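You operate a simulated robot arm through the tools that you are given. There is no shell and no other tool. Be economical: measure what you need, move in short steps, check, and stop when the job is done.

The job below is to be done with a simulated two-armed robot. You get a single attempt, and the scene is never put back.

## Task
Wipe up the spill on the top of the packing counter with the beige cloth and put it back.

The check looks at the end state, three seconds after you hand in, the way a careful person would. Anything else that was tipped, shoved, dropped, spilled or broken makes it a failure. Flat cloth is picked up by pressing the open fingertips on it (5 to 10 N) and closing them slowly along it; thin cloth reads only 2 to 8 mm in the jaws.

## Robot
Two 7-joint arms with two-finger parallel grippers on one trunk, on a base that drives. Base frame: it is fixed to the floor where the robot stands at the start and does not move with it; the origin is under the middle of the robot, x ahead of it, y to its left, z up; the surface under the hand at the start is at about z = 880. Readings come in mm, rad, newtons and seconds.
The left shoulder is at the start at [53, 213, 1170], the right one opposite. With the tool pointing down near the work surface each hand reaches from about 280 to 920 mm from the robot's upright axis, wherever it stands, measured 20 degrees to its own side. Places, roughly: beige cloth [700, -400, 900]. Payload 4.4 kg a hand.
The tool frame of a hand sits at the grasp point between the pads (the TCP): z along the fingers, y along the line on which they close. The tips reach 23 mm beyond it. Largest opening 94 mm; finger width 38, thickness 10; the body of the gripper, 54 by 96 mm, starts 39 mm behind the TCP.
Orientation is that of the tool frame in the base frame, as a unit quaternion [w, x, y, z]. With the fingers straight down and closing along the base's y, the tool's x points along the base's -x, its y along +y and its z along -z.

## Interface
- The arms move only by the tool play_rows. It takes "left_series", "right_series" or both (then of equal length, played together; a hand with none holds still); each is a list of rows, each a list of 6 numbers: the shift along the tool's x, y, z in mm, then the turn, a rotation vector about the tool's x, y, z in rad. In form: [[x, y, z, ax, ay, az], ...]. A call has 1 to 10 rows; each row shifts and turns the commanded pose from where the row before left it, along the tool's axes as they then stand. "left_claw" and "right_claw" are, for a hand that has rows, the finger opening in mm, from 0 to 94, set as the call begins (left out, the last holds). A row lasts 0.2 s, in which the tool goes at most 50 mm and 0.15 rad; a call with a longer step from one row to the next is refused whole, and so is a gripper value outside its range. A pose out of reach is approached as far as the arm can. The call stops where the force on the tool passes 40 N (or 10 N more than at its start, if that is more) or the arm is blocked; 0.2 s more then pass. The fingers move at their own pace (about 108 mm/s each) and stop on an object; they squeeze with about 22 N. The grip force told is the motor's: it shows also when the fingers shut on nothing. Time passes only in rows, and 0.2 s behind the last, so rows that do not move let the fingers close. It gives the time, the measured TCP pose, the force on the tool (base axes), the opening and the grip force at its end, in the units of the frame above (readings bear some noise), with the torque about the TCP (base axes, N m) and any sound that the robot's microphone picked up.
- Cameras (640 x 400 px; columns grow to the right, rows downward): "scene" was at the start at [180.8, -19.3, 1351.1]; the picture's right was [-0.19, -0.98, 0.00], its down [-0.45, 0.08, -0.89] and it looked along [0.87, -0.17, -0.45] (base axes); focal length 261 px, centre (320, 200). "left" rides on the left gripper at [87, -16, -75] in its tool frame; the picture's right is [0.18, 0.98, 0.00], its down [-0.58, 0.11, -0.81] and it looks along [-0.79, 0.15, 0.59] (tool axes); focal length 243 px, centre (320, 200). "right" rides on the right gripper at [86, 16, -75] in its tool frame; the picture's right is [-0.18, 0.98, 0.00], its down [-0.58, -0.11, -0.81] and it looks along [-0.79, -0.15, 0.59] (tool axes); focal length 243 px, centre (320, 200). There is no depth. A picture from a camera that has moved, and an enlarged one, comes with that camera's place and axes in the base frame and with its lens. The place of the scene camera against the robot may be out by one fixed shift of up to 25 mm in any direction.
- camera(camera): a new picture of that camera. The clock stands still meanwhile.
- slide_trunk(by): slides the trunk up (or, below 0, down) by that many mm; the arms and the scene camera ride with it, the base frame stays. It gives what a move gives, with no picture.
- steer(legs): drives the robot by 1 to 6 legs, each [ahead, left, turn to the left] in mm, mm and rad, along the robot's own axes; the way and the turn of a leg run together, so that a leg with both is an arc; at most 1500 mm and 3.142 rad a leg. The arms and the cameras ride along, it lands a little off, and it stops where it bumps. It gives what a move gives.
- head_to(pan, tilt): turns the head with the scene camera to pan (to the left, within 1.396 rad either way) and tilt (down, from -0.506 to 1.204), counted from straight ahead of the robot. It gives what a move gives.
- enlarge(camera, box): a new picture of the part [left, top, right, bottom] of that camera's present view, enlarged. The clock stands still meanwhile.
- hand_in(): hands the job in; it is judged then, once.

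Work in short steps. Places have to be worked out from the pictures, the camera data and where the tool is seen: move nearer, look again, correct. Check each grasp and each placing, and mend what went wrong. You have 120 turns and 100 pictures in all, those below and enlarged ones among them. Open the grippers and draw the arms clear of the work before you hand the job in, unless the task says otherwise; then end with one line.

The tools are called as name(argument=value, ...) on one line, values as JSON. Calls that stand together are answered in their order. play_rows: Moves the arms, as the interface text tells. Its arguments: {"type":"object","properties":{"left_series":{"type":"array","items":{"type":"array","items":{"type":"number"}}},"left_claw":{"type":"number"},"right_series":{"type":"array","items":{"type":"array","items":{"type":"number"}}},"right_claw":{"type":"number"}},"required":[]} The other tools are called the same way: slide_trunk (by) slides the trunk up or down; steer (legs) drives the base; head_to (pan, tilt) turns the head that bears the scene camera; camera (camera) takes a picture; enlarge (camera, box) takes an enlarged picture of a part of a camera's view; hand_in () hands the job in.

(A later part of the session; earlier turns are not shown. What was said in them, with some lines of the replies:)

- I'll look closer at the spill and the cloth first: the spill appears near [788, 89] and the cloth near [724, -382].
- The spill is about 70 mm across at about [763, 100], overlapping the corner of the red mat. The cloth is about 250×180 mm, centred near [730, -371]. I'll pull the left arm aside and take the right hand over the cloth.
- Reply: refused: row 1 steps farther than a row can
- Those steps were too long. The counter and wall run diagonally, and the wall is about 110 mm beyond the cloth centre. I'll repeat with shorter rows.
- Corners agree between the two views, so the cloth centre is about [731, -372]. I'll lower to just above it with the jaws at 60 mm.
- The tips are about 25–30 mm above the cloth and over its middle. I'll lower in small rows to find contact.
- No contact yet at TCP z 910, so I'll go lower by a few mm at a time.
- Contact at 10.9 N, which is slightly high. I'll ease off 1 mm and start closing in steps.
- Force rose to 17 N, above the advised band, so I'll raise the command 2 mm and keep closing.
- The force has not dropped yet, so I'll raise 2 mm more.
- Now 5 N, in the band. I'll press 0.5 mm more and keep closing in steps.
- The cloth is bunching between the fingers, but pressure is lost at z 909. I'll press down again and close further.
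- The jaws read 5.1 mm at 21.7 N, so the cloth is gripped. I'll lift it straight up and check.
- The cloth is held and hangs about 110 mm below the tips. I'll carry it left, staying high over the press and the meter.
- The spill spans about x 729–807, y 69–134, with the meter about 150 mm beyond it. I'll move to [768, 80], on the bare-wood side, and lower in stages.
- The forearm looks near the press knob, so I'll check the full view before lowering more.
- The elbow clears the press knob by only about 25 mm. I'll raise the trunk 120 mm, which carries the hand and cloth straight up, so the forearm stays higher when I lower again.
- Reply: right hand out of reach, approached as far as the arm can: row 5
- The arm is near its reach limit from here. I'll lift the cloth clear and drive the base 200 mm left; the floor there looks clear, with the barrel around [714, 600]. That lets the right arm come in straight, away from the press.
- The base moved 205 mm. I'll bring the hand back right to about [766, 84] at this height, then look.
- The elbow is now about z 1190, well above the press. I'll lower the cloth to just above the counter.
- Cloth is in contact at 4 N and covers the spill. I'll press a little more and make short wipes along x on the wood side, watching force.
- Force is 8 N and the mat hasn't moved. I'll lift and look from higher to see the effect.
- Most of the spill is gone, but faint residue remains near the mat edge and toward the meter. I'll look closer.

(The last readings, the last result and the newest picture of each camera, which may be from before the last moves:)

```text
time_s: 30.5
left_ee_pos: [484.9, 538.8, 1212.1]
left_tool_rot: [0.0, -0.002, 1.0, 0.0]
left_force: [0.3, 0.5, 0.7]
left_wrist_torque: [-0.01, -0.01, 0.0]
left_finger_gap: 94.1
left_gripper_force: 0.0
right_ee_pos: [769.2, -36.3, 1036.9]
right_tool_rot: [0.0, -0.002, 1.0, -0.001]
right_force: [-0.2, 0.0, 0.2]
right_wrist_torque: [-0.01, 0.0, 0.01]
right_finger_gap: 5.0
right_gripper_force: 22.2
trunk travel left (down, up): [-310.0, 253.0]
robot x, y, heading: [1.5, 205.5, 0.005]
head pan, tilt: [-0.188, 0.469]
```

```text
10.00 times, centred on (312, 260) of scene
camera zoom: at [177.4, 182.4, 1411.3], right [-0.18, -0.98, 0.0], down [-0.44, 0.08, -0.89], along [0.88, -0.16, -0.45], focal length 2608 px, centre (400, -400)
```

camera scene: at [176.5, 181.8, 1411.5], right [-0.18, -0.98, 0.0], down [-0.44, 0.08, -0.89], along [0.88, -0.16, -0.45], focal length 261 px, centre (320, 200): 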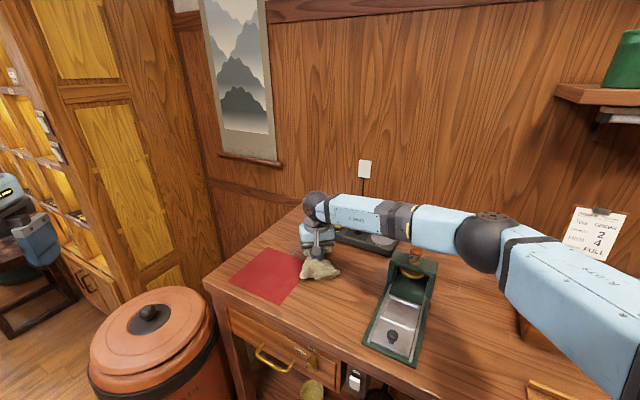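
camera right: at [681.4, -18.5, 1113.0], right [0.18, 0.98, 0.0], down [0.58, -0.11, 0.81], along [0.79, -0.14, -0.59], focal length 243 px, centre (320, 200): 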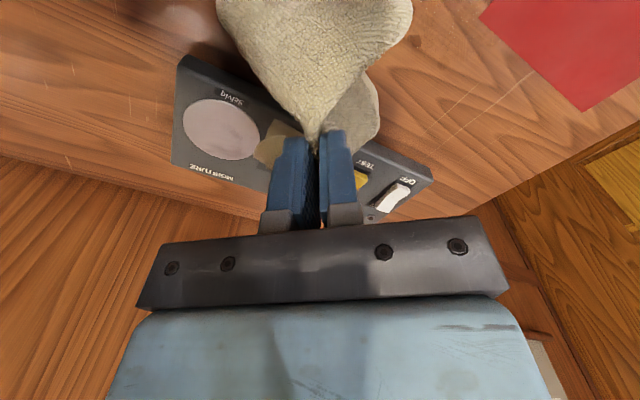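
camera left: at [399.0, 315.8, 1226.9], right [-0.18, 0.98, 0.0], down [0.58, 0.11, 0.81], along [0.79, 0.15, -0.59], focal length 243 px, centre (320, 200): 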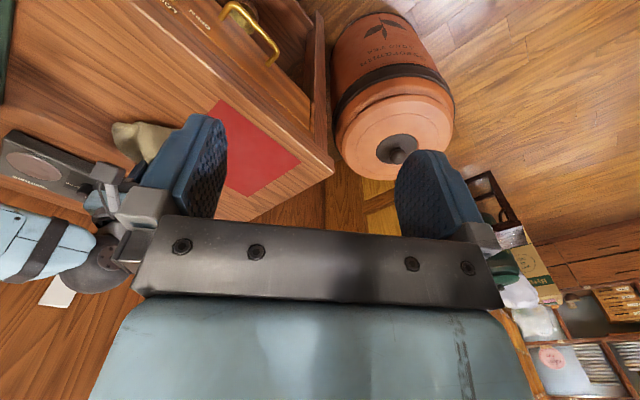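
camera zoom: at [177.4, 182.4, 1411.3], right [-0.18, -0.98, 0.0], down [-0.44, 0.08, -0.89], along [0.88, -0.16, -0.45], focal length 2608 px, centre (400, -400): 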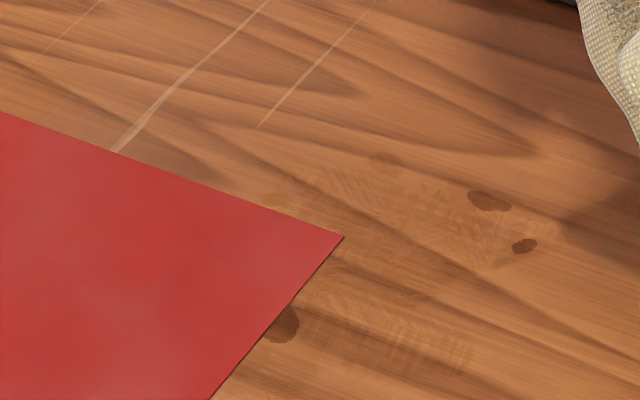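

Remaining spots are at about [779, 48], [757, 42], [803, 78] and [736, 120]. I'll do a second pass on the right-hand spots first.

play_rows(right_series=[[0, 40, 10, 0, 0, 0], [0, 43, 20, 0, 0, 0], [0, 0, 35, 0, 0, 0], [0, 0, 30, 0, 0, 0], [0, 0, 14, 0, 0, 0], [0, 0, 6, 0, 0, 0], [0, 0, 2, 0, 0, 0], [0, 0, 0, 0, 0, 0]])

play_rows(right_series=[[12, 0, 0, 0, 0, 0], [12, -4, 0, 0, 0, 0], [-12, -4, 0, 0, 0, 0], [-12, 0, 0, 0, 0, 0], [-12, 4, 0, 0, 0, 0], [-12, 4, 0, 0, 0, 0], [0, 12, 0, 0, 0, 0], [-5, 12, 0, 0, 0, 0], [6, -10, 0, 0, 0, 0], [6, -10, 0, 0, 0, 0]])

```text
time_s: 32.3
left_ee_pos: [482.8, 537.2, 1212.1]
left_tool_rot: [0.0, -0.002, 1.0, 0.0]
left_force: [0.5, -0.4, -0.9]
left_wrist_torque: [0.0, -0.01, 0.01]
left_finger_gap: 94.1
left_gripper_force: 0.1
right_ee_pos: [766.0, 46.1, 917.6]
right_tool_rot: [0.0, -0.003, 1.0, 0.0]
right_force: [1.0, -0.1, 4.6]
right_wrist_torque: [-0.02, -0.04, -0.02]
right_finger_gap: 5.2
right_gripper_force: 22.6
trunk travel left (down, up): [-310.0, 253.0]
robot x, y, heading: [-3.1, 203.5, 0.003]
head pan, tilt: [-0.188, 0.469]
```

```text
time_s: 34.5
left_ee_pos: [483.9, 537.3, 1213.1]
left_tool_rot: [0.001, -0.002, 1.0, 0.0]
left_force: [-1.2, -0.8, 0.6]
left_wrist_torque: [0.02, 0.01, 0.01]
left_finger_gap: 94.3
left_gripper_force: 0.1
right_ee_pos: [784.4, 51.2, 917.3]
right_tool_rot: [0.0, -0.003, 1.0, 0.0]
right_force: [0.5, -0.1, 3.0]
right_wrist_torque: [-0.06, -0.03, -0.02]
right_finger_gap: 5.1
right_gripper_force: 22.6
trunk travel left (down, up): [-310.0, 253.0]
robot x, y, heading: [0.8, 204.1, 0.005]
head pan, tilt: [-0.188, 0.469]
```

Force is only 3–5 N, so I'll press 4 mm more and repeat the strokes.

play_rows(right_series=[[0, 0, 4, 0, 0, 0], [12, 0, 0, 0, 0, 0], [12, -4, 0, 0, 0, 0], [12, -4, 0, 0, 0, 0], [-12, 0, 0, 0, 0, 0], [-12, 4, 0, 0, 0, 0], [-12, 4, 0, 0, 0, 0], [-10, 10, 0, 0, 0, 0], [-5, 12, 0, 0, 0, 0], [0, 0, 0, 0, 0, 0]])

```text
time_s: 36.7
left_ee_pos: [483.4, 537.4, 1213.3]
left_tool_rot: [0.001, -0.003, 1.0, 0.0]
left_force: [0.2, -0.5, 0.1]
left_wrist_torque: [0.0, -0.01, 0.0]
left_finger_gap: 93.8
left_gripper_force: 0.1
right_ee_pos: [797.3, 71.5, 914.0]
right_tool_rot: [0.002, -0.003, 1.0, 0.0]
right_force: [0.2, -2.4, 12.3]
right_wrist_torque: [-0.15, -0.06, -0.02]
right_finger_gap: 4.8
right_gripper_force: 22.5
trunk travel left (down, up): [-310.0, 253.0]
robot x, y, heading: [-2.0, 206.9, 0.004]
head pan, tilt: [-0.188, 0.469]
```

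Now to the spot at the mat edge: I'll lift 70 mm, move to about [738, 118], and lower again.

play_rows(right_series=[[0, 0, -30, 0, 0, 0], [0, 0, -40, 0, 0, 0], [25, 22, 0, 0, 0, 0], [34, 24, 0, 0, 0, 0], [0, 0, 35, 0, 0, 0], [0, 0, 25, 0, 0, 0], [0, 0, 7, 0, 0, 0], [0, 0, 0, 0, 0, 0]])

camera(camera="right")

```text
time_s: 38.5
left_ee_pos: [482.9, 537.0, 1212.8]
left_tool_rot: [0.0, -0.002, 1.0, 0.0]
left_force: [-0.3, 0.8, 0.2]
left_wrist_torque: [0.01, -0.03, -0.01]
left_finger_gap: 93.8
left_gripper_force: 0.1
right_ee_pos: [737.4, 116.8, 916.4]
right_tool_rot: [0.0, -0.003, 1.0, 0.0]
right_force: [0.1, 0.0, 0.6]
right_wrist_torque: [-0.01, 0.0, 0.0]
right_finger_gap: 5.1
right_gripper_force: 21.9
trunk travel left (down, up): [-310.0, 253.0]
robot x, y, heading: [-1.5, 205.0, 0.006]
head pan, tilt: [-0.188, 0.469]
```

```text
66 pictures are left
camera right: at [650.1, 134.7, 992.1], right [0.18, 0.98, 0.0], down [0.58, -0.11, 0.81], along [0.79, -0.14, -0.59], focal length 243 px, centre (320, 200)
```

right: 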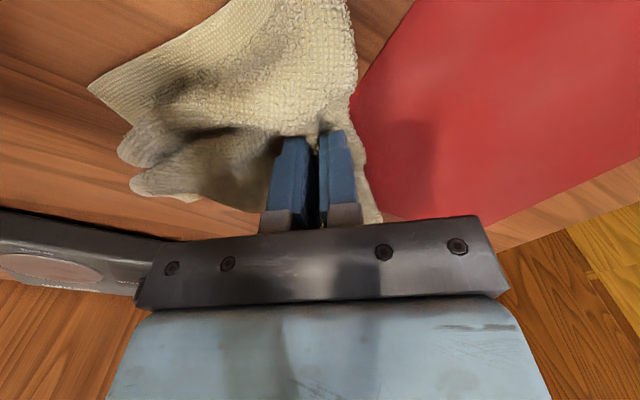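

I'll press a few mm here and make short strokes outward from the mat and back, keeping the force low.

play_rows(right_series=[[0, 0, 5, 0, 0, 0], [0, 0, 2, 0, 0, 0], [8, -8, 0, 0, 0, 0], [8, -8, 0, 0, 0, 0], [-8, 8, 0, 0, 0, 0], [-8, 8, 0, 0, 0, 0], [8, -8, 0, 0, 0, 0], [-8, -8, 0, 0, 0, 0], [-10, -6, 0, 0, 0, 0], [0, 0, 0, 0, 0, 0]])

play_rows(right_series=[[0, 0, -25, 0, 0, 0], [0, 0, -35, 0, 0, 0], [0, -10, -35, 0, 0, 0], [0, -40, -20, 0, 0, 0], [0, -45, 0, 0, 0, 0], [0, -45, 0, 0, 0, 0], [0, 0, 0, 0, 0, 0]])

enlarge(camera="scene", box=[280, 240, 344, 280])

enlarge(camera="scene", box=[200, 200, 424, 340])

```text
time_s: 40.7
left_ee_pos: [483.2, 538.4, 1213.3]
left_tool_rot: [0.001, -0.003, 1.0, 0.0]
left_force: [-0.6, 0.9, 0.6]
left_wrist_torque: [-0.02, 0.02, -0.03]
left_finger_gap: 94.1
left_gripper_force: 0.0
right_ee_pos: [749.2, 96.9, 911.2]
right_tool_rot: [0.001, -0.003, 1.0, 0.001]
right_force: [-3.0, 0.8, 8.7]
right_wrist_torque: [0.05, 0.05, 0.0]
right_finger_gap: 5.1
right_gripper_force: 22.0
trunk travel left (down, up): [-310.0, 253.0]
robot x, y, heading: [4.3, 201.4, 0.007]
head pan, tilt: [-0.188, 0.469]
```

```text
time_s: 42.3
left_ee_pos: [483.7, 539.2, 1211.2]
left_tool_rot: [-0.001, -0.002, 1.0, 0.0]
left_force: [0.7, 0.6, -0.3]
left_wrist_torque: [-0.01, -0.03, 0.0]
left_finger_gap: 94.1
left_gripper_force: 0.1
right_ee_pos: [748.6, -44.7, 1027.4]
right_tool_rot: [0.0, -0.002, 1.0, 0.0]
right_force: [0.3, 0.4, 0.2]
right_wrist_torque: [-0.02, 0.0, -0.01]
right_finger_gap: 5.3
right_gripper_force: 22.1
trunk travel left (down, up): [-310.0, 253.0]
robot x, y, heading: [2.3, 204.5, 0.007]
head pan, tilt: [-0.188, 0.469]
```

```text
10.00 times, centred on (312, 260) of scene
camera zoom: at [177.6, 182.9, 1411.3], right [-0.18, -0.98, 0.0], down [-0.45, 0.08, -0.89], along [0.88, -0.16, -0.45], focal length 2608 px, centre (400, -400)
```

zoom: 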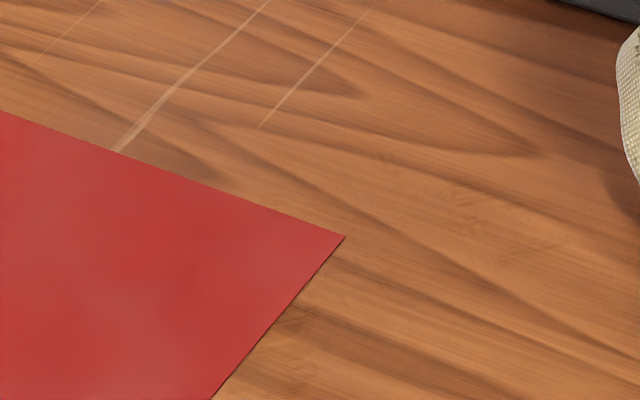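

```text
2.86 times, centred on (312, 270) of scene
camera zoom: at [177.6, 182.9, 1411.3], right [-0.18, -0.98, 0.0], down [-0.45, 0.08, -0.89], along [0.88, -0.16, -0.45], focal length 745 px, centre (343, 0)
```

zoom: 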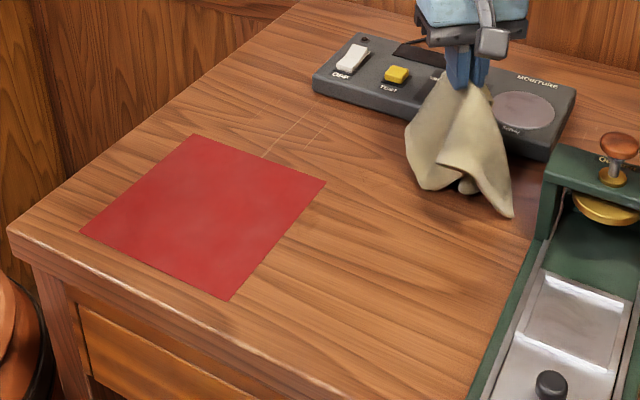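

Only very faint traces remain and the mat hasn't moved. I'll do one more firm pass over the whole area to finish.

play_rows(right_series=[[-5, 40, 0, 0, 0, 0], [-10, 45, 0, 0, 0, 0], [-10, 20, 25, 0, 0, 0], [0, 0, 35, 0, 0, 0], [0, 0, 30, 0, 0, 0], [0, 0, 15, 0, 0, 0], [0, 0, 8, 0, 0, 0], [0, 0, 0, 0, 0, 0]])

```text
time_s: 44.1
left_ee_pos: [482.3, 538.3, 1213.0]
left_tool_rot: [0.001, -0.003, 1.0, -0.001]
left_force: [0.1, -0.3, -0.7]
left_wrist_torque: [-0.02, 0.0, 0.02]
left_finger_gap: 94.0
left_gripper_force: 0.1
right_ee_pos: [776.1, 59.6, 914.5]
right_tool_rot: [0.003, -0.004, 1.0, 0.0]
right_force: [2.4, -1.0, 17.0]
right_wrist_torque: [0.05, -0.02, -0.04]
right_finger_gap: 5.1
right_gripper_force: 22.1
trunk travel left (down, up): [-310.0, 253.0]
robot x, y, heading: [-4.5, 204.6, 0.008]
head pan, tilt: [-0.188, 0.469]
```

Force is 17 N, so I'll ease off 2 mm and sweep x back and forth while stepping along y.

play_rows(right_series=[[0, 0, -2, 0, 0, 0], [-14, -6, 0, 0, 0, 0], [-14, -6, 0, 0, 0, 0], [14, 0, 0, 0, 0, 0], [14, 0, 0, 0, 0, 0], [14, 0, 0, 0, 0, 0], [14, 0, 0, 0, 0, 0], [-14, 12, 0, 0, 0, 0], [-14, 6, 0, 0, 0, 0], [-14, 6, 0, 0, 0, 0]])

play_rows(right_series=[[-12, 8, 0, 0, 0, 0], [0, 8, 0, 0, 0, 0], [14, 2, 0, 0, 0, 0], [14, 0, 0, 0, 0, 0], [14, 2, 0, 0, 0, 0], [14, 8, 0, 0, 0, 0], [6, 10, 0, 0, 0, 0], [0, -10, 0, 0, 0, 0], [8, -10, 0, 0, 0, 0], [0, 0, 0, 0, 0, 0]])

play_rows(right_series=[[0, 0, -25, 0, 0, 0], [0, 0, -40, 0, 0, 0], [0, 0, -45, 0, 0, 0], [-10, -40, -25, 0, 0, 0], [-10, -45, 0, 0, 0, 0], [0, -45, 0, 0, 0, 0], [0, 0, 0, 0, 0, 0]])

enlarge(camera="scene", box=[280, 240, 344, 280])

enlarge(camera="scene", box=[200, 200, 424, 340])

```text
time_s: 46.3
left_ee_pos: [483.9, 537.2, 1213.4]
left_tool_rot: [0.0, -0.003, 1.0, 0.001]
left_force: [-0.4, 0.9, -0.3]
left_wrist_torque: [0.0, -0.02, 0.0]
left_finger_gap: 93.8
left_gripper_force: 0.1
right_ee_pos: [787.3, 73.1, 916.8]
right_tool_rot: [0.001, -0.003, 1.0, 0.0]
right_force: [-2.3, -1.5, 7.2]
right_wrist_torque: [-0.02, 0.13, 0.03]
right_finger_gap: 5.1
right_gripper_force: 22.1
trunk travel left (down, up): [-310.0, 253.0]
robot x, y, heading: [0.6, 202.0, 0.005]
head pan, tilt: [-0.188, 0.469]
```

```text
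time_s: 48.5
left_ee_pos: [482.9, 538.9, 1213.3]
left_tool_rot: [0.001, -0.002, 1.0, 0.0]
left_force: [0.8, 0.6, -0.4]
left_wrist_torque: [0.0, -0.02, 0.0]
left_finger_gap: 93.7
left_gripper_force: 0.1
right_ee_pos: [732.1, 91.5, 914.1]
right_tool_rot: [0.001, -0.002, 1.0, -0.001]
right_force: [1.8, 2.5, 9.1]
right_wrist_torque: [0.11, -0.02, -0.02]
right_finger_gap: 5.0
right_gripper_force: 21.8
trunk travel left (down, up): [-310.0, 253.0]
robot x, y, heading: [-2.2, 202.4, 0.004]
head pan, tilt: [-0.188, 0.469]
```

```text
time_s: 50.1
left_ee_pos: [484.1, 539.7, 1213.1]
left_tool_rot: [0.001, -0.003, 1.0, -0.001]
left_force: [0.5, 0.4, 0.1]
left_wrist_torque: [-0.01, -0.01, 0.0]
left_finger_gap: 94.0
left_gripper_force: 0.0
right_ee_pos: [751.4, -36.8, 1048.8]
right_tool_rot: [0.0, -0.003, 1.0, -0.001]
right_force: [-0.1, 0.4, -0.5]
right_wrist_torque: [-0.01, 0.01, -0.02]
right_finger_gap: 4.9
right_gripper_force: 22.2
trunk travel left (down, up): [-310.0, 253.0]
robot x, y, heading: [1.1, 202.5, 0.008]
head pan, tilt: [-0.188, 0.469]
```

```text
10.00 times, centred on (312, 260) of scene
camera zoom: at [177.6, 182.9, 1411.3], right [-0.18, -0.98, 0.0], down [-0.45, 0.08, -0.89], along [0.88, -0.16, -0.45], focal length 2608 px, centre (400, -400)
```

zoom: 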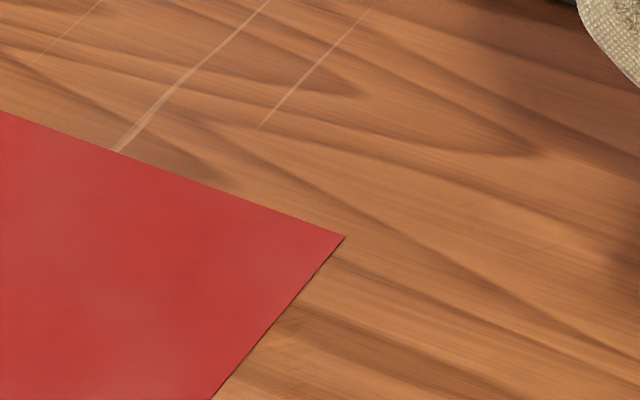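

```text
2.86 times, centred on (312, 270) of scene
camera zoom: at [177.6, 182.9, 1411.3], right [-0.18, -0.98, 0.0], down [-0.45, 0.08, -0.89], along [0.88, -0.16, -0.45], focal length 745 px, centre (343, 0)
```

zoom: 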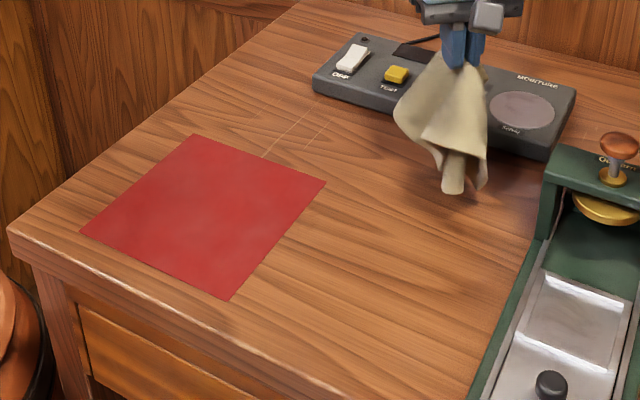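

It looks clean. I'll check the shade at the mat edge once more, closely.

enlarge(camera="scene", box=[296, 258, 328, 278])

```text
16.00 times, centred on (312, 268) of scene
camera zoom: at [177.6, 182.9, 1411.3], right [-0.18, -0.98, 0.0], down [-0.45, 0.08, -0.89], along [0.88, -0.16, -0.45], focal length 4173 px, centre (448, -888)
```

zoom: 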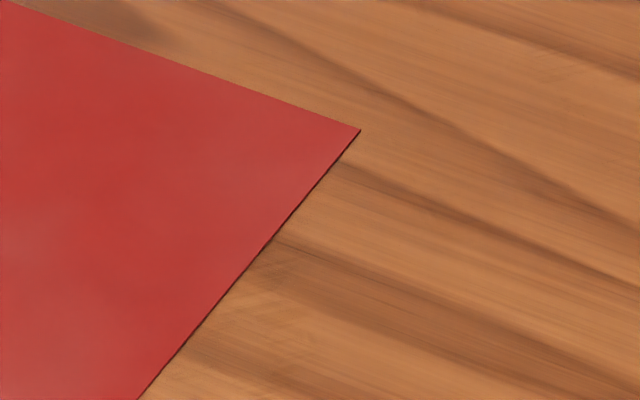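

There's a very faint trace at about [736, 118]. I'll do one short extra pass there.

play_rows(right_series=[[0, 45, 0, 0, 0, 0], [8, 45, 0, 0, 0, 0], [8, 45, 0, 0, 0, 0], [0, 14, 35, 0, 0, 0], [0, 0, 35, 0, 0, 0], [0, 0, 35, 0, 0, 0], [0, 0, 20, 0, 0, 0], [0, 0, 9, 0, 0, 0], [0, 0, 0, 0, 0, 0]])

play_rows(right_series=[[0, 0, 2, 0, 0, 0], [10, -2, 0, 0, 0, 0], [8, -2, 0, 0, 0, 0], [-10, 2, 0, 0, 0, 0], [-10, 2, 0, 0, 0, 0], [-10, 4, 0, 0, 0, 0], [10, 0, 0, 0, 0, 0], [10, 2, 0, 0, 0, 0], [6, -10, 0, 0, 0, 0], [0, -10, 0, 0, 0, 0]])

play_rows(right_series=[[0, 0, -25, 0, 0, 0], [0, 0, -40, 0, 0, 0], [0, 0, -45, 0, 0, 0], [-10, -40, -25, 0, 0, 0], [-10, -45, 0, 0, 0, 0], [0, -45, 0, 0, 0, 0], [0, 0, 0, 0, 0, 0]])

enlarge(camera="scene", box=[288, 248, 336, 278])

```text
time_s: 52.1
left_ee_pos: [483.6, 539.0, 1213.5]
left_tool_rot: [0.0, -0.002, 1.0, 0.0]
left_force: [0.0, -0.9, -0.5]
left_wrist_torque: [-0.01, 0.01, 0.0]
left_finger_gap: 94.1
left_gripper_force: 0.1
right_ee_pos: [735.6, 109.3, 917.9]
right_tool_rot: [0.002, -0.002, 1.0, 0.002]
right_force: [3.0, -2.1, 20.5]
right_wrist_torque: [0.02, -0.14, -0.03]
right_finger_gap: 5.1
right_gripper_force: 21.8
trunk travel left (down, up): [-310.0, 253.0]
robot x, y, heading: [0.9, 200.2, 0.006]
head pan, tilt: [-0.188, 0.469]
```

```text
time_s: 54.3
left_ee_pos: [480.5, 539.5, 1215.3]
left_tool_rot: [0.002, -0.002, 1.0, 0.0]
left_force: [-0.5, 0.0, 0.4]
left_wrist_torque: [0.01, -0.01, 0.0]
left_finger_gap: 94.1
left_gripper_force: 0.1
right_ee_pos: [719.1, 96.2, 915.7]
right_tool_rot: [0.001, -0.003, 1.0, 0.0]
right_force: [-1.7, 9.1, 24.9]
right_wrist_torque: [0.32, -0.01, 0.01]
right_finger_gap: 5.5
right_gripper_force: 22.0
trunk travel left (down, up): [-310.0, 253.0]
robot x, y, heading: [-1.3, 201.8, 0.003]
head pan, tilt: [-0.188, 0.469]
```

```text
time_s: 55.9
left_ee_pos: [484.3, 538.9, 1211.7]
left_tool_rot: [0.0, -0.003, 1.0, -0.001]
left_force: [-0.1, -0.2, 0.8]
left_wrist_torque: [-0.02, 0.01, 0.01]
left_finger_gap: 94.2
left_gripper_force: 0.0
right_ee_pos: [741.9, -36.5, 1049.5]
right_tool_rot: [0.0, -0.003, 1.0, 0.0]
right_force: [-0.3, -0.4, -1.2]
right_wrist_torque: [-0.03, -0.02, -0.01]
right_finger_gap: 5.3
right_gripper_force: 21.8
trunk travel left (down, up): [-310.0, 253.0]
robot x, y, heading: [-1.1, 202.3, 0.003]
head pan, tilt: [-0.188, 0.469]
```

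```text
13.33 times, centred on (312, 263) of scene
camera zoom: at [177.5, 182.9, 1411.3], right [-0.18, -0.98, 0.0], down [-0.45, 0.08, -0.89], along [0.88, -0.16, -0.45], focal length 3478 px, centre (427, -640)
```

zoom: 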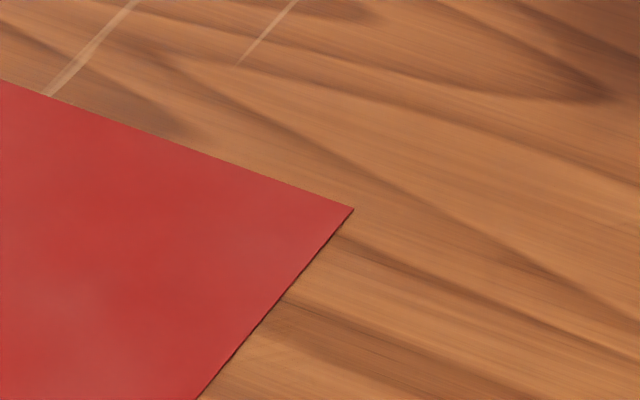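

The counter is clean. Now I'll lift high and drive the base back right 203 mm to return the cloth.

play_rows(right_series=[[0, 0, -40, 0, 0, 0], [0, 0, -40, 0, 0, 0], [0, 0, -40, 0, 0, 0], [0, 0, -30, 0, 0, 0], [0, 0, 0, 0, 0, 0]])

steer(legs=[[0, -203, 0]])

camera(camera="scene")

```text
time_s: 57.1
left_ee_pos: [484.4, 538.2, 1212.7]
left_tool_rot: [0.001, -0.002, 1.0, 0.001]
left_force: [-0.8, 0.0, 0.3]
left_wrist_torque: [0.01, 0.01, 0.03]
left_finger_gap: 93.8
left_gripper_force: 0.1
right_ee_pos: [743.6, -33.5, 1198.2]
right_tool_rot: [0.0, -0.002, 1.0, 0.0]
right_force: [-0.4, 0.3, -0.9]
right_wrist_torque: [0.02, -0.02, -0.03]
right_finger_gap: 5.2
right_gripper_force: 21.7
trunk travel left (down, up): [-310.0, 253.0]
robot x, y, heading: [-3.4, 206.6, 0.005]
head pan, tilt: [-0.188, 0.469]
```

```text
time_s: 59.5
left_ee_pos: [485.9, 334.1, 1212.8]
left_tool_rot: [0.001, 0.0, 1.0, -0.001]
left_force: [-0.8, 0.7, 0.2]
left_wrist_torque: [-0.01, 0.01, -0.02]
left_finger_gap: 94.0
left_gripper_force: 0.0
right_ee_pos: [741.6, -236.1, 1198.3]
right_tool_rot: [0.0, -0.001, 1.0, 0.0]
right_force: [-0.6, 0.2, -0.9]
right_wrist_torque: [-0.03, 0.0, 0.0]
right_finger_gap: 5.1
right_gripper_force: 22.1
trunk travel left (down, up): [-310.0, 253.0]
robot x, y, heading: [-0.5, 4.8, 0.006]
head pan, tilt: [-0.188, 0.469]
```

```text
59 pictures are left
camera scene: at [177.7, -19.9, 1411.4], right [-0.19, -0.98, 0.0], down [-0.44, 0.08, -0.89], along [0.88, -0.17, -0.45], focal length 261 px, centre (320, 200)
```

scene: 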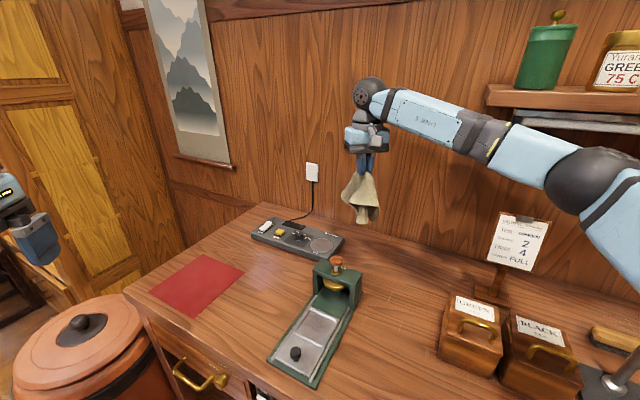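

I'll lower the trunk back to its starting height, move over the original spot [731, -372], and check.

slide_trunk(by=-60)

play_rows(right_series=[[2, -35, 0, 0, 0, 0], [3, -40, 0, 0, 0, 0], [3, -40, 0, 0, 0, 0], [2, -21, 10, 0, 0, 0], [0, 0, 30, 0, 0, 0], [0, 0, 35, 0, 0, 0], [0, 0, 0, 0, 0, 0]])

camera(camera="scene")

camera(camera="right")

```text
time_s: 60.5
left_ee_pos: [487.1, 334.8, 1152.3]
left_tool_rot: [-0.001, -0.001, 1.0, 0.0]
left_force: [0.8, 0.1, 0.4]
left_wrist_torque: [0.01, 0.01, 0.03]
left_finger_gap: 94.1
left_gripper_force: 0.0
right_ee_pos: [742.3, -237.3, 1139.0]
right_tool_rot: [0.0, 0.0, 1.0, 0.0]
right_force: [-0.8, 0.1, -0.3]
right_wrist_torque: [-0.03, -0.04, 0.0]
right_finger_gap: 5.2
right_gripper_force: 21.8
trunk travel left (down, up): [-250.0, 313.0]
robot x, y, heading: [-1.1, 5.8, 0.001]
head pan, tilt: [-0.188, 0.469]
```

```text
time_s: 62.1
left_ee_pos: [485.4, 335.2, 1151.7]
left_tool_rot: [0.0, 0.0, 1.0, 0.0]
left_force: [0.1, -0.1, 0.2]
left_wrist_torque: [0.01, 0.02, -0.01]
left_finger_gap: 93.8
left_gripper_force: 0.0
right_ee_pos: [731.4, -372.1, 1063.8]
right_tool_rot: [0.001, 0.0, 1.0, 0.0]
right_force: [0.7, 0.3, -0.2]
right_wrist_torque: [-0.04, 0.02, -0.02]
right_finger_gap: 4.9
right_gripper_force: 22.0
trunk travel left (down, up): [-250.0, 313.0]
robot x, y, heading: [-1.3, 4.2, 0.0]
head pan, tilt: [-0.188, 0.469]
```

```text
58 pictures are left
camera scene: at [177.3, -19.5, 1351.4], right [-0.19, -0.98, 0.0], down [-0.44, 0.08, -0.89], along [0.88, -0.17, -0.45], focal length 261 px, centre (320, 200)
```

scene: 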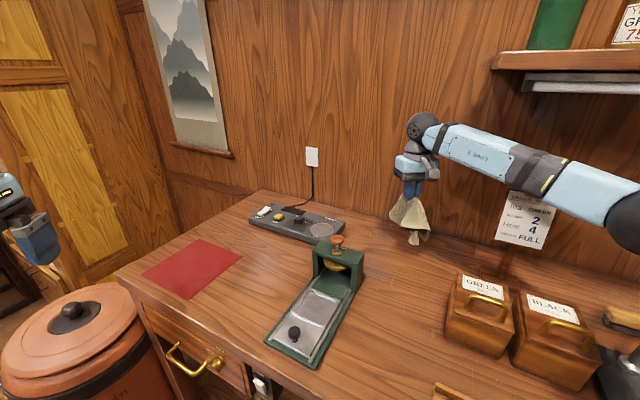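

```text
57 pictures are left
camera right: at [644.1, -354.1, 1139.9], right [0.18, 0.98, 0.0], down [0.58, -0.11, 0.81], along [0.79, -0.15, -0.59], focal length 243 px, centre (320, 200)
```

right: 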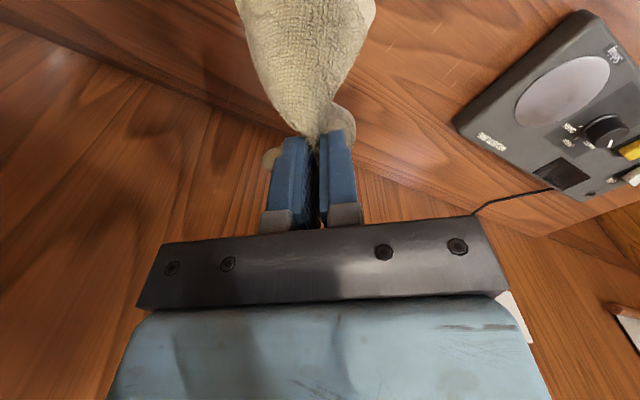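

I'll lower slowly to let the cloth splay out, then look before releasing.

play_rows(right_series=[[0, 0, 30, 0, 0, 0], [0, 0, 25, 0, 0, 0], [0, 0, 20, 0, 0, 0], [0, 0, 20, 0, 0, 0], [0, 0, 15, 0, 0, 0], [0, 0, 15, 0, 0, 0], [0, 0, 10, 0, 0, 0], [0, 0, 6, 0, 0, 0], [0, 0, 0, 0, 0, 0]])

camera(camera="right")

enlarge(camera="scene", box=[320, 170, 560, 320])

```text
time_s: 64.1
left_ee_pos: [483.9, 337.3, 1152.0]
left_tool_rot: [0.0, 0.0, 1.0, -0.002]
left_force: [-0.2, 0.3, -0.7]
left_wrist_torque: [-0.01, -0.03, -0.01]
left_finger_gap: 93.9
left_gripper_force: 0.1
right_ee_pos: [730.1, -371.1, 925.3]
right_tool_rot: [0.001, -0.001, 1.0, -0.002]
right_force: [-0.2, -0.4, 1.2]
right_wrist_torque: [-0.03, 0.03, -0.01]
right_finger_gap: 5.2
right_gripper_force: 22.2
trunk travel left (down, up): [-250.0, 313.0]
robot x, y, heading: [-1.8, 4.4, 0.001]
head pan, tilt: [-0.188, 0.469]
```

```text
56 pictures are left
camera right: at [642.6, -353.1, 1000.6], right [0.18, 0.98, 0.0], down [0.58, -0.11, 0.81], along [0.79, -0.15, -0.59], focal length 243 px, centre (320, 200)
```

right: 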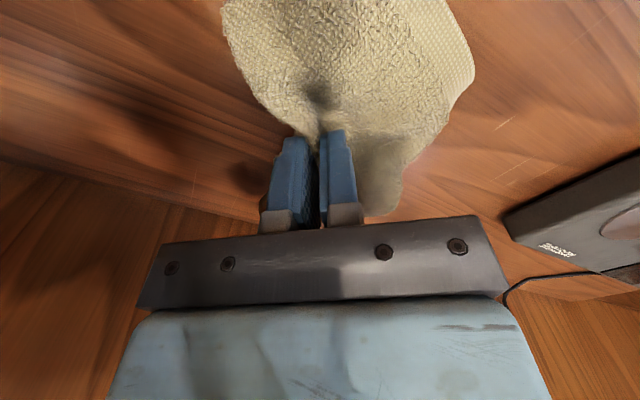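

```text
2.67 times, centred on (440, 245) of scene
camera zoom: at [175.0, -16.7, 1351.9], right [-0.19, -0.98, 0.0], down [-0.44, 0.08, -0.89], along [0.88, -0.17, -0.45], focal length 696 px, centre (0, 80)
```

zoom: 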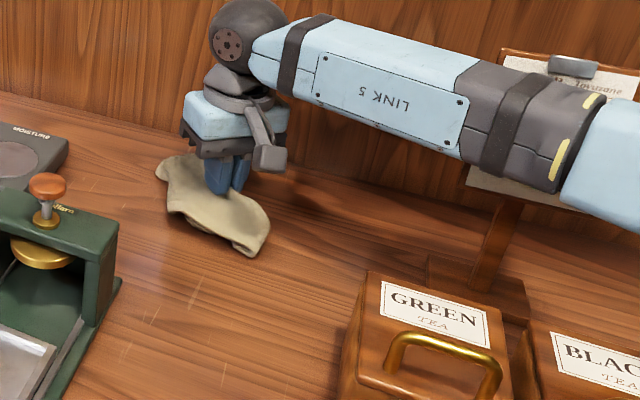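

The cloth has settled, folded, on its spot. I'll lower 8 mm more and open gently.

play_rows(right_series=[[0, 0, 5, 0, 0, 0], [0, 0, 3, 0, 0, 0]])

play_rows(right_series=[[0, 0, 0, 0, 0, 0], [0, 0, 0, 0, 0, 0], [0, 0, -10, 0, 0, 0], [0, 0, -20, 0, 0, 0], [0, 0, -30, 0, 0, 0], [0, 0, -40, 0, 0, 0], [0, 0, -40, 0, 0, 0]], right_claw=30)

camera(camera="right")

enlarge(camera="scene", box=[320, 170, 560, 320])

```text
time_s: 64.7
left_ee_pos: [484.2, 337.6, 1152.8]
left_tool_rot: [0.002, 0.0, 1.0, -0.001]
left_force: [0.5, -0.8, 0.4]
left_wrist_torque: [0.01, 0.01, -0.01]
left_finger_gap: 94.0
left_gripper_force: 0.1
right_ee_pos: [731.3, -369.8, 918.1]
right_tool_rot: [0.003, -0.001, 1.0, -0.002]
right_force: [-1.0, 0.4, 5.5]
right_wrist_torque: [0.06, 0.08, 0.02]
right_finger_gap: 5.0
right_gripper_force: 21.8
trunk travel left (down, up): [-250.0, 313.0]
robot x, y, heading: [1.0, 2.0, 0.001]
head pan, tilt: [-0.188, 0.469]
```

```text
time_s: 66.3
left_ee_pos: [485.8, 334.2, 1151.6]
left_tool_rot: [0.0, -0.001, 1.0, -0.001]
left_force: [-0.9, 0.1, 0.5]
left_wrist_torque: [-0.01, -0.06, 0.01]
left_finger_gap: 94.0
left_gripper_force: 0.1
right_ee_pos: [730.9, -373.8, 1052.2]
right_tool_rot: [0.001, 0.001, 1.0, 0.0]
right_force: [0.1, 0.6, -0.5]
right_wrist_torque: [-0.05, 0.0, 0.01]
right_finger_gap: 30.0
right_gripper_force: 0.0
trunk travel left (down, up): [-250.0, 313.0]
robot x, y, heading: [4.0, 3.0, 0.003]
head pan, tilt: [-0.188, 0.469]
```

```text
54 pictures are left
camera right: at [643.9, -355.7, 1128.1], right [0.18, 0.98, 0.0], down [0.58, -0.11, 0.81], along [0.79, -0.15, -0.59], focal length 243 px, centre (320, 200)
```

right: 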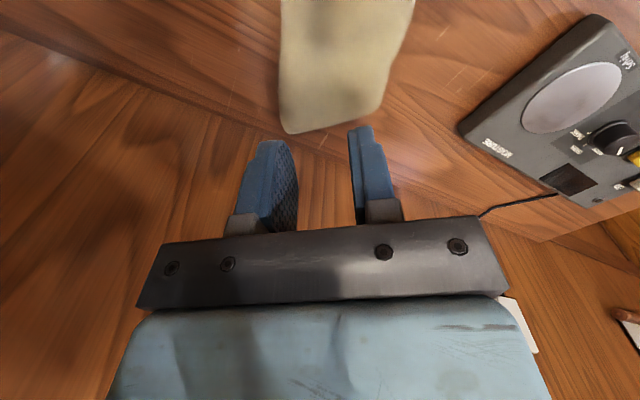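

```text
2.67 times, centred on (440, 245) of scene
camera zoom: at [177.2, -19.5, 1351.4], right [-0.19, -0.98, 0.0], down [-0.44, 0.08, -0.89], along [0.88, -0.17, -0.45], focal length 696 px, centre (0, 80)
```

zoom: 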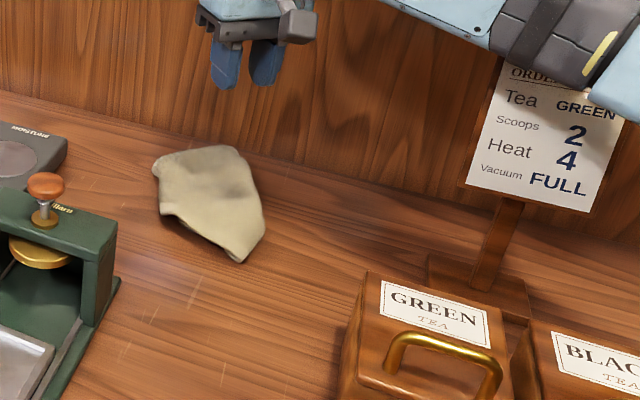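

The cloth lies at about [738, -370], inside its original footprint, loosely folded and off everything else. I'll open fully, draw the arm back to its starting place, and do a final check.

play_rows(right_series=[[0, 0, -30, 0, 0, 0], [20, 10, -25, 0, 0, 0], [25, 12, -20, 0, 0, 0], [30, 15, 0, 0, 0, 0], [30, 15, 0, 0, 0, 0], [20, 12, 0, 0, 0, 0], [0, 0, 0, 0, 0, 0]], right_claw=94)

camera(camera="scene")

camera(camera="right")

```text
time_s: 67.9
left_ee_pos: [485.5, 334.5, 1150.6]
left_tool_rot: [0.0, -0.001, 1.0, 0.0]
left_force: [-0.9, -0.8, 0.2]
left_wrist_torque: [0.03, 0.02, 0.01]
left_finger_gap: 94.1
left_gripper_force: 0.2
right_ee_pos: [605.8, -309.6, 1129.9]
right_tool_rot: [0.0, 0.0, 1.0, 0.0]
right_force: [0.2, -0.4, -0.6]
right_wrist_torque: [-0.01, 0.02, -0.03]
right_finger_gap: 93.8
right_gripper_force: 0.1
trunk travel left (down, up): [-250.0, 313.0]
robot x, y, heading: [-0.9, -0.5, 0.004]
head pan, tilt: [-0.188, 0.469]
```

```text
52 pictures are left
camera scene: at [177.8, -20.1, 1351.3], right [-0.19, -0.98, 0.0], down [-0.44, 0.08, -0.89], along [0.88, -0.17, -0.45], focal length 261 px, centre (320, 200)
```

scene: 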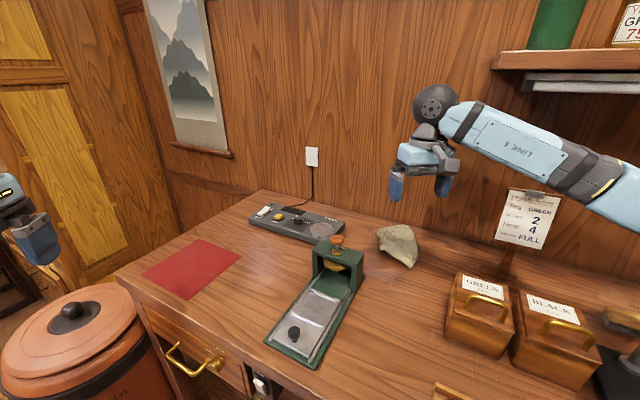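

```text
51 pictures are left
camera right: at [519.5, -292.5, 1206.0], right [0.18, 0.98, 0.0], down [0.58, -0.11, 0.81], along [0.79, -0.15, -0.59], focal length 243 px, centre (320, 200)
```

right: 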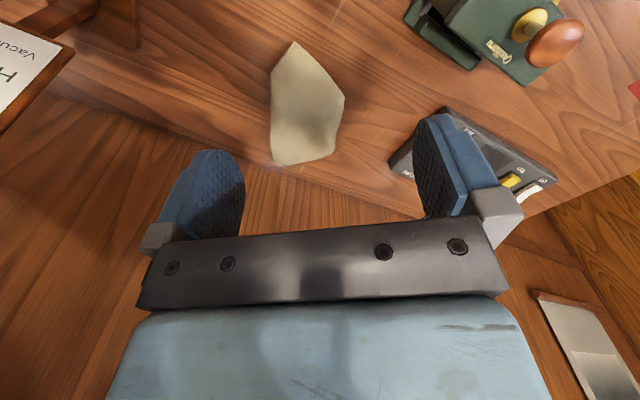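

The spill is gone, the mat, meter and press are where they were, and the cloth is back on its place. Both grippers are open and the arms are clear, so I'm handing in.

hand_in()

```text
The job is handed in.
```

I wiped up the spill with the beige cloth and put the cloth back in its original place on the counter; it now lies loosely folded instead of flat. Nothing else looks moved, and both grippers are open with the arms clear.
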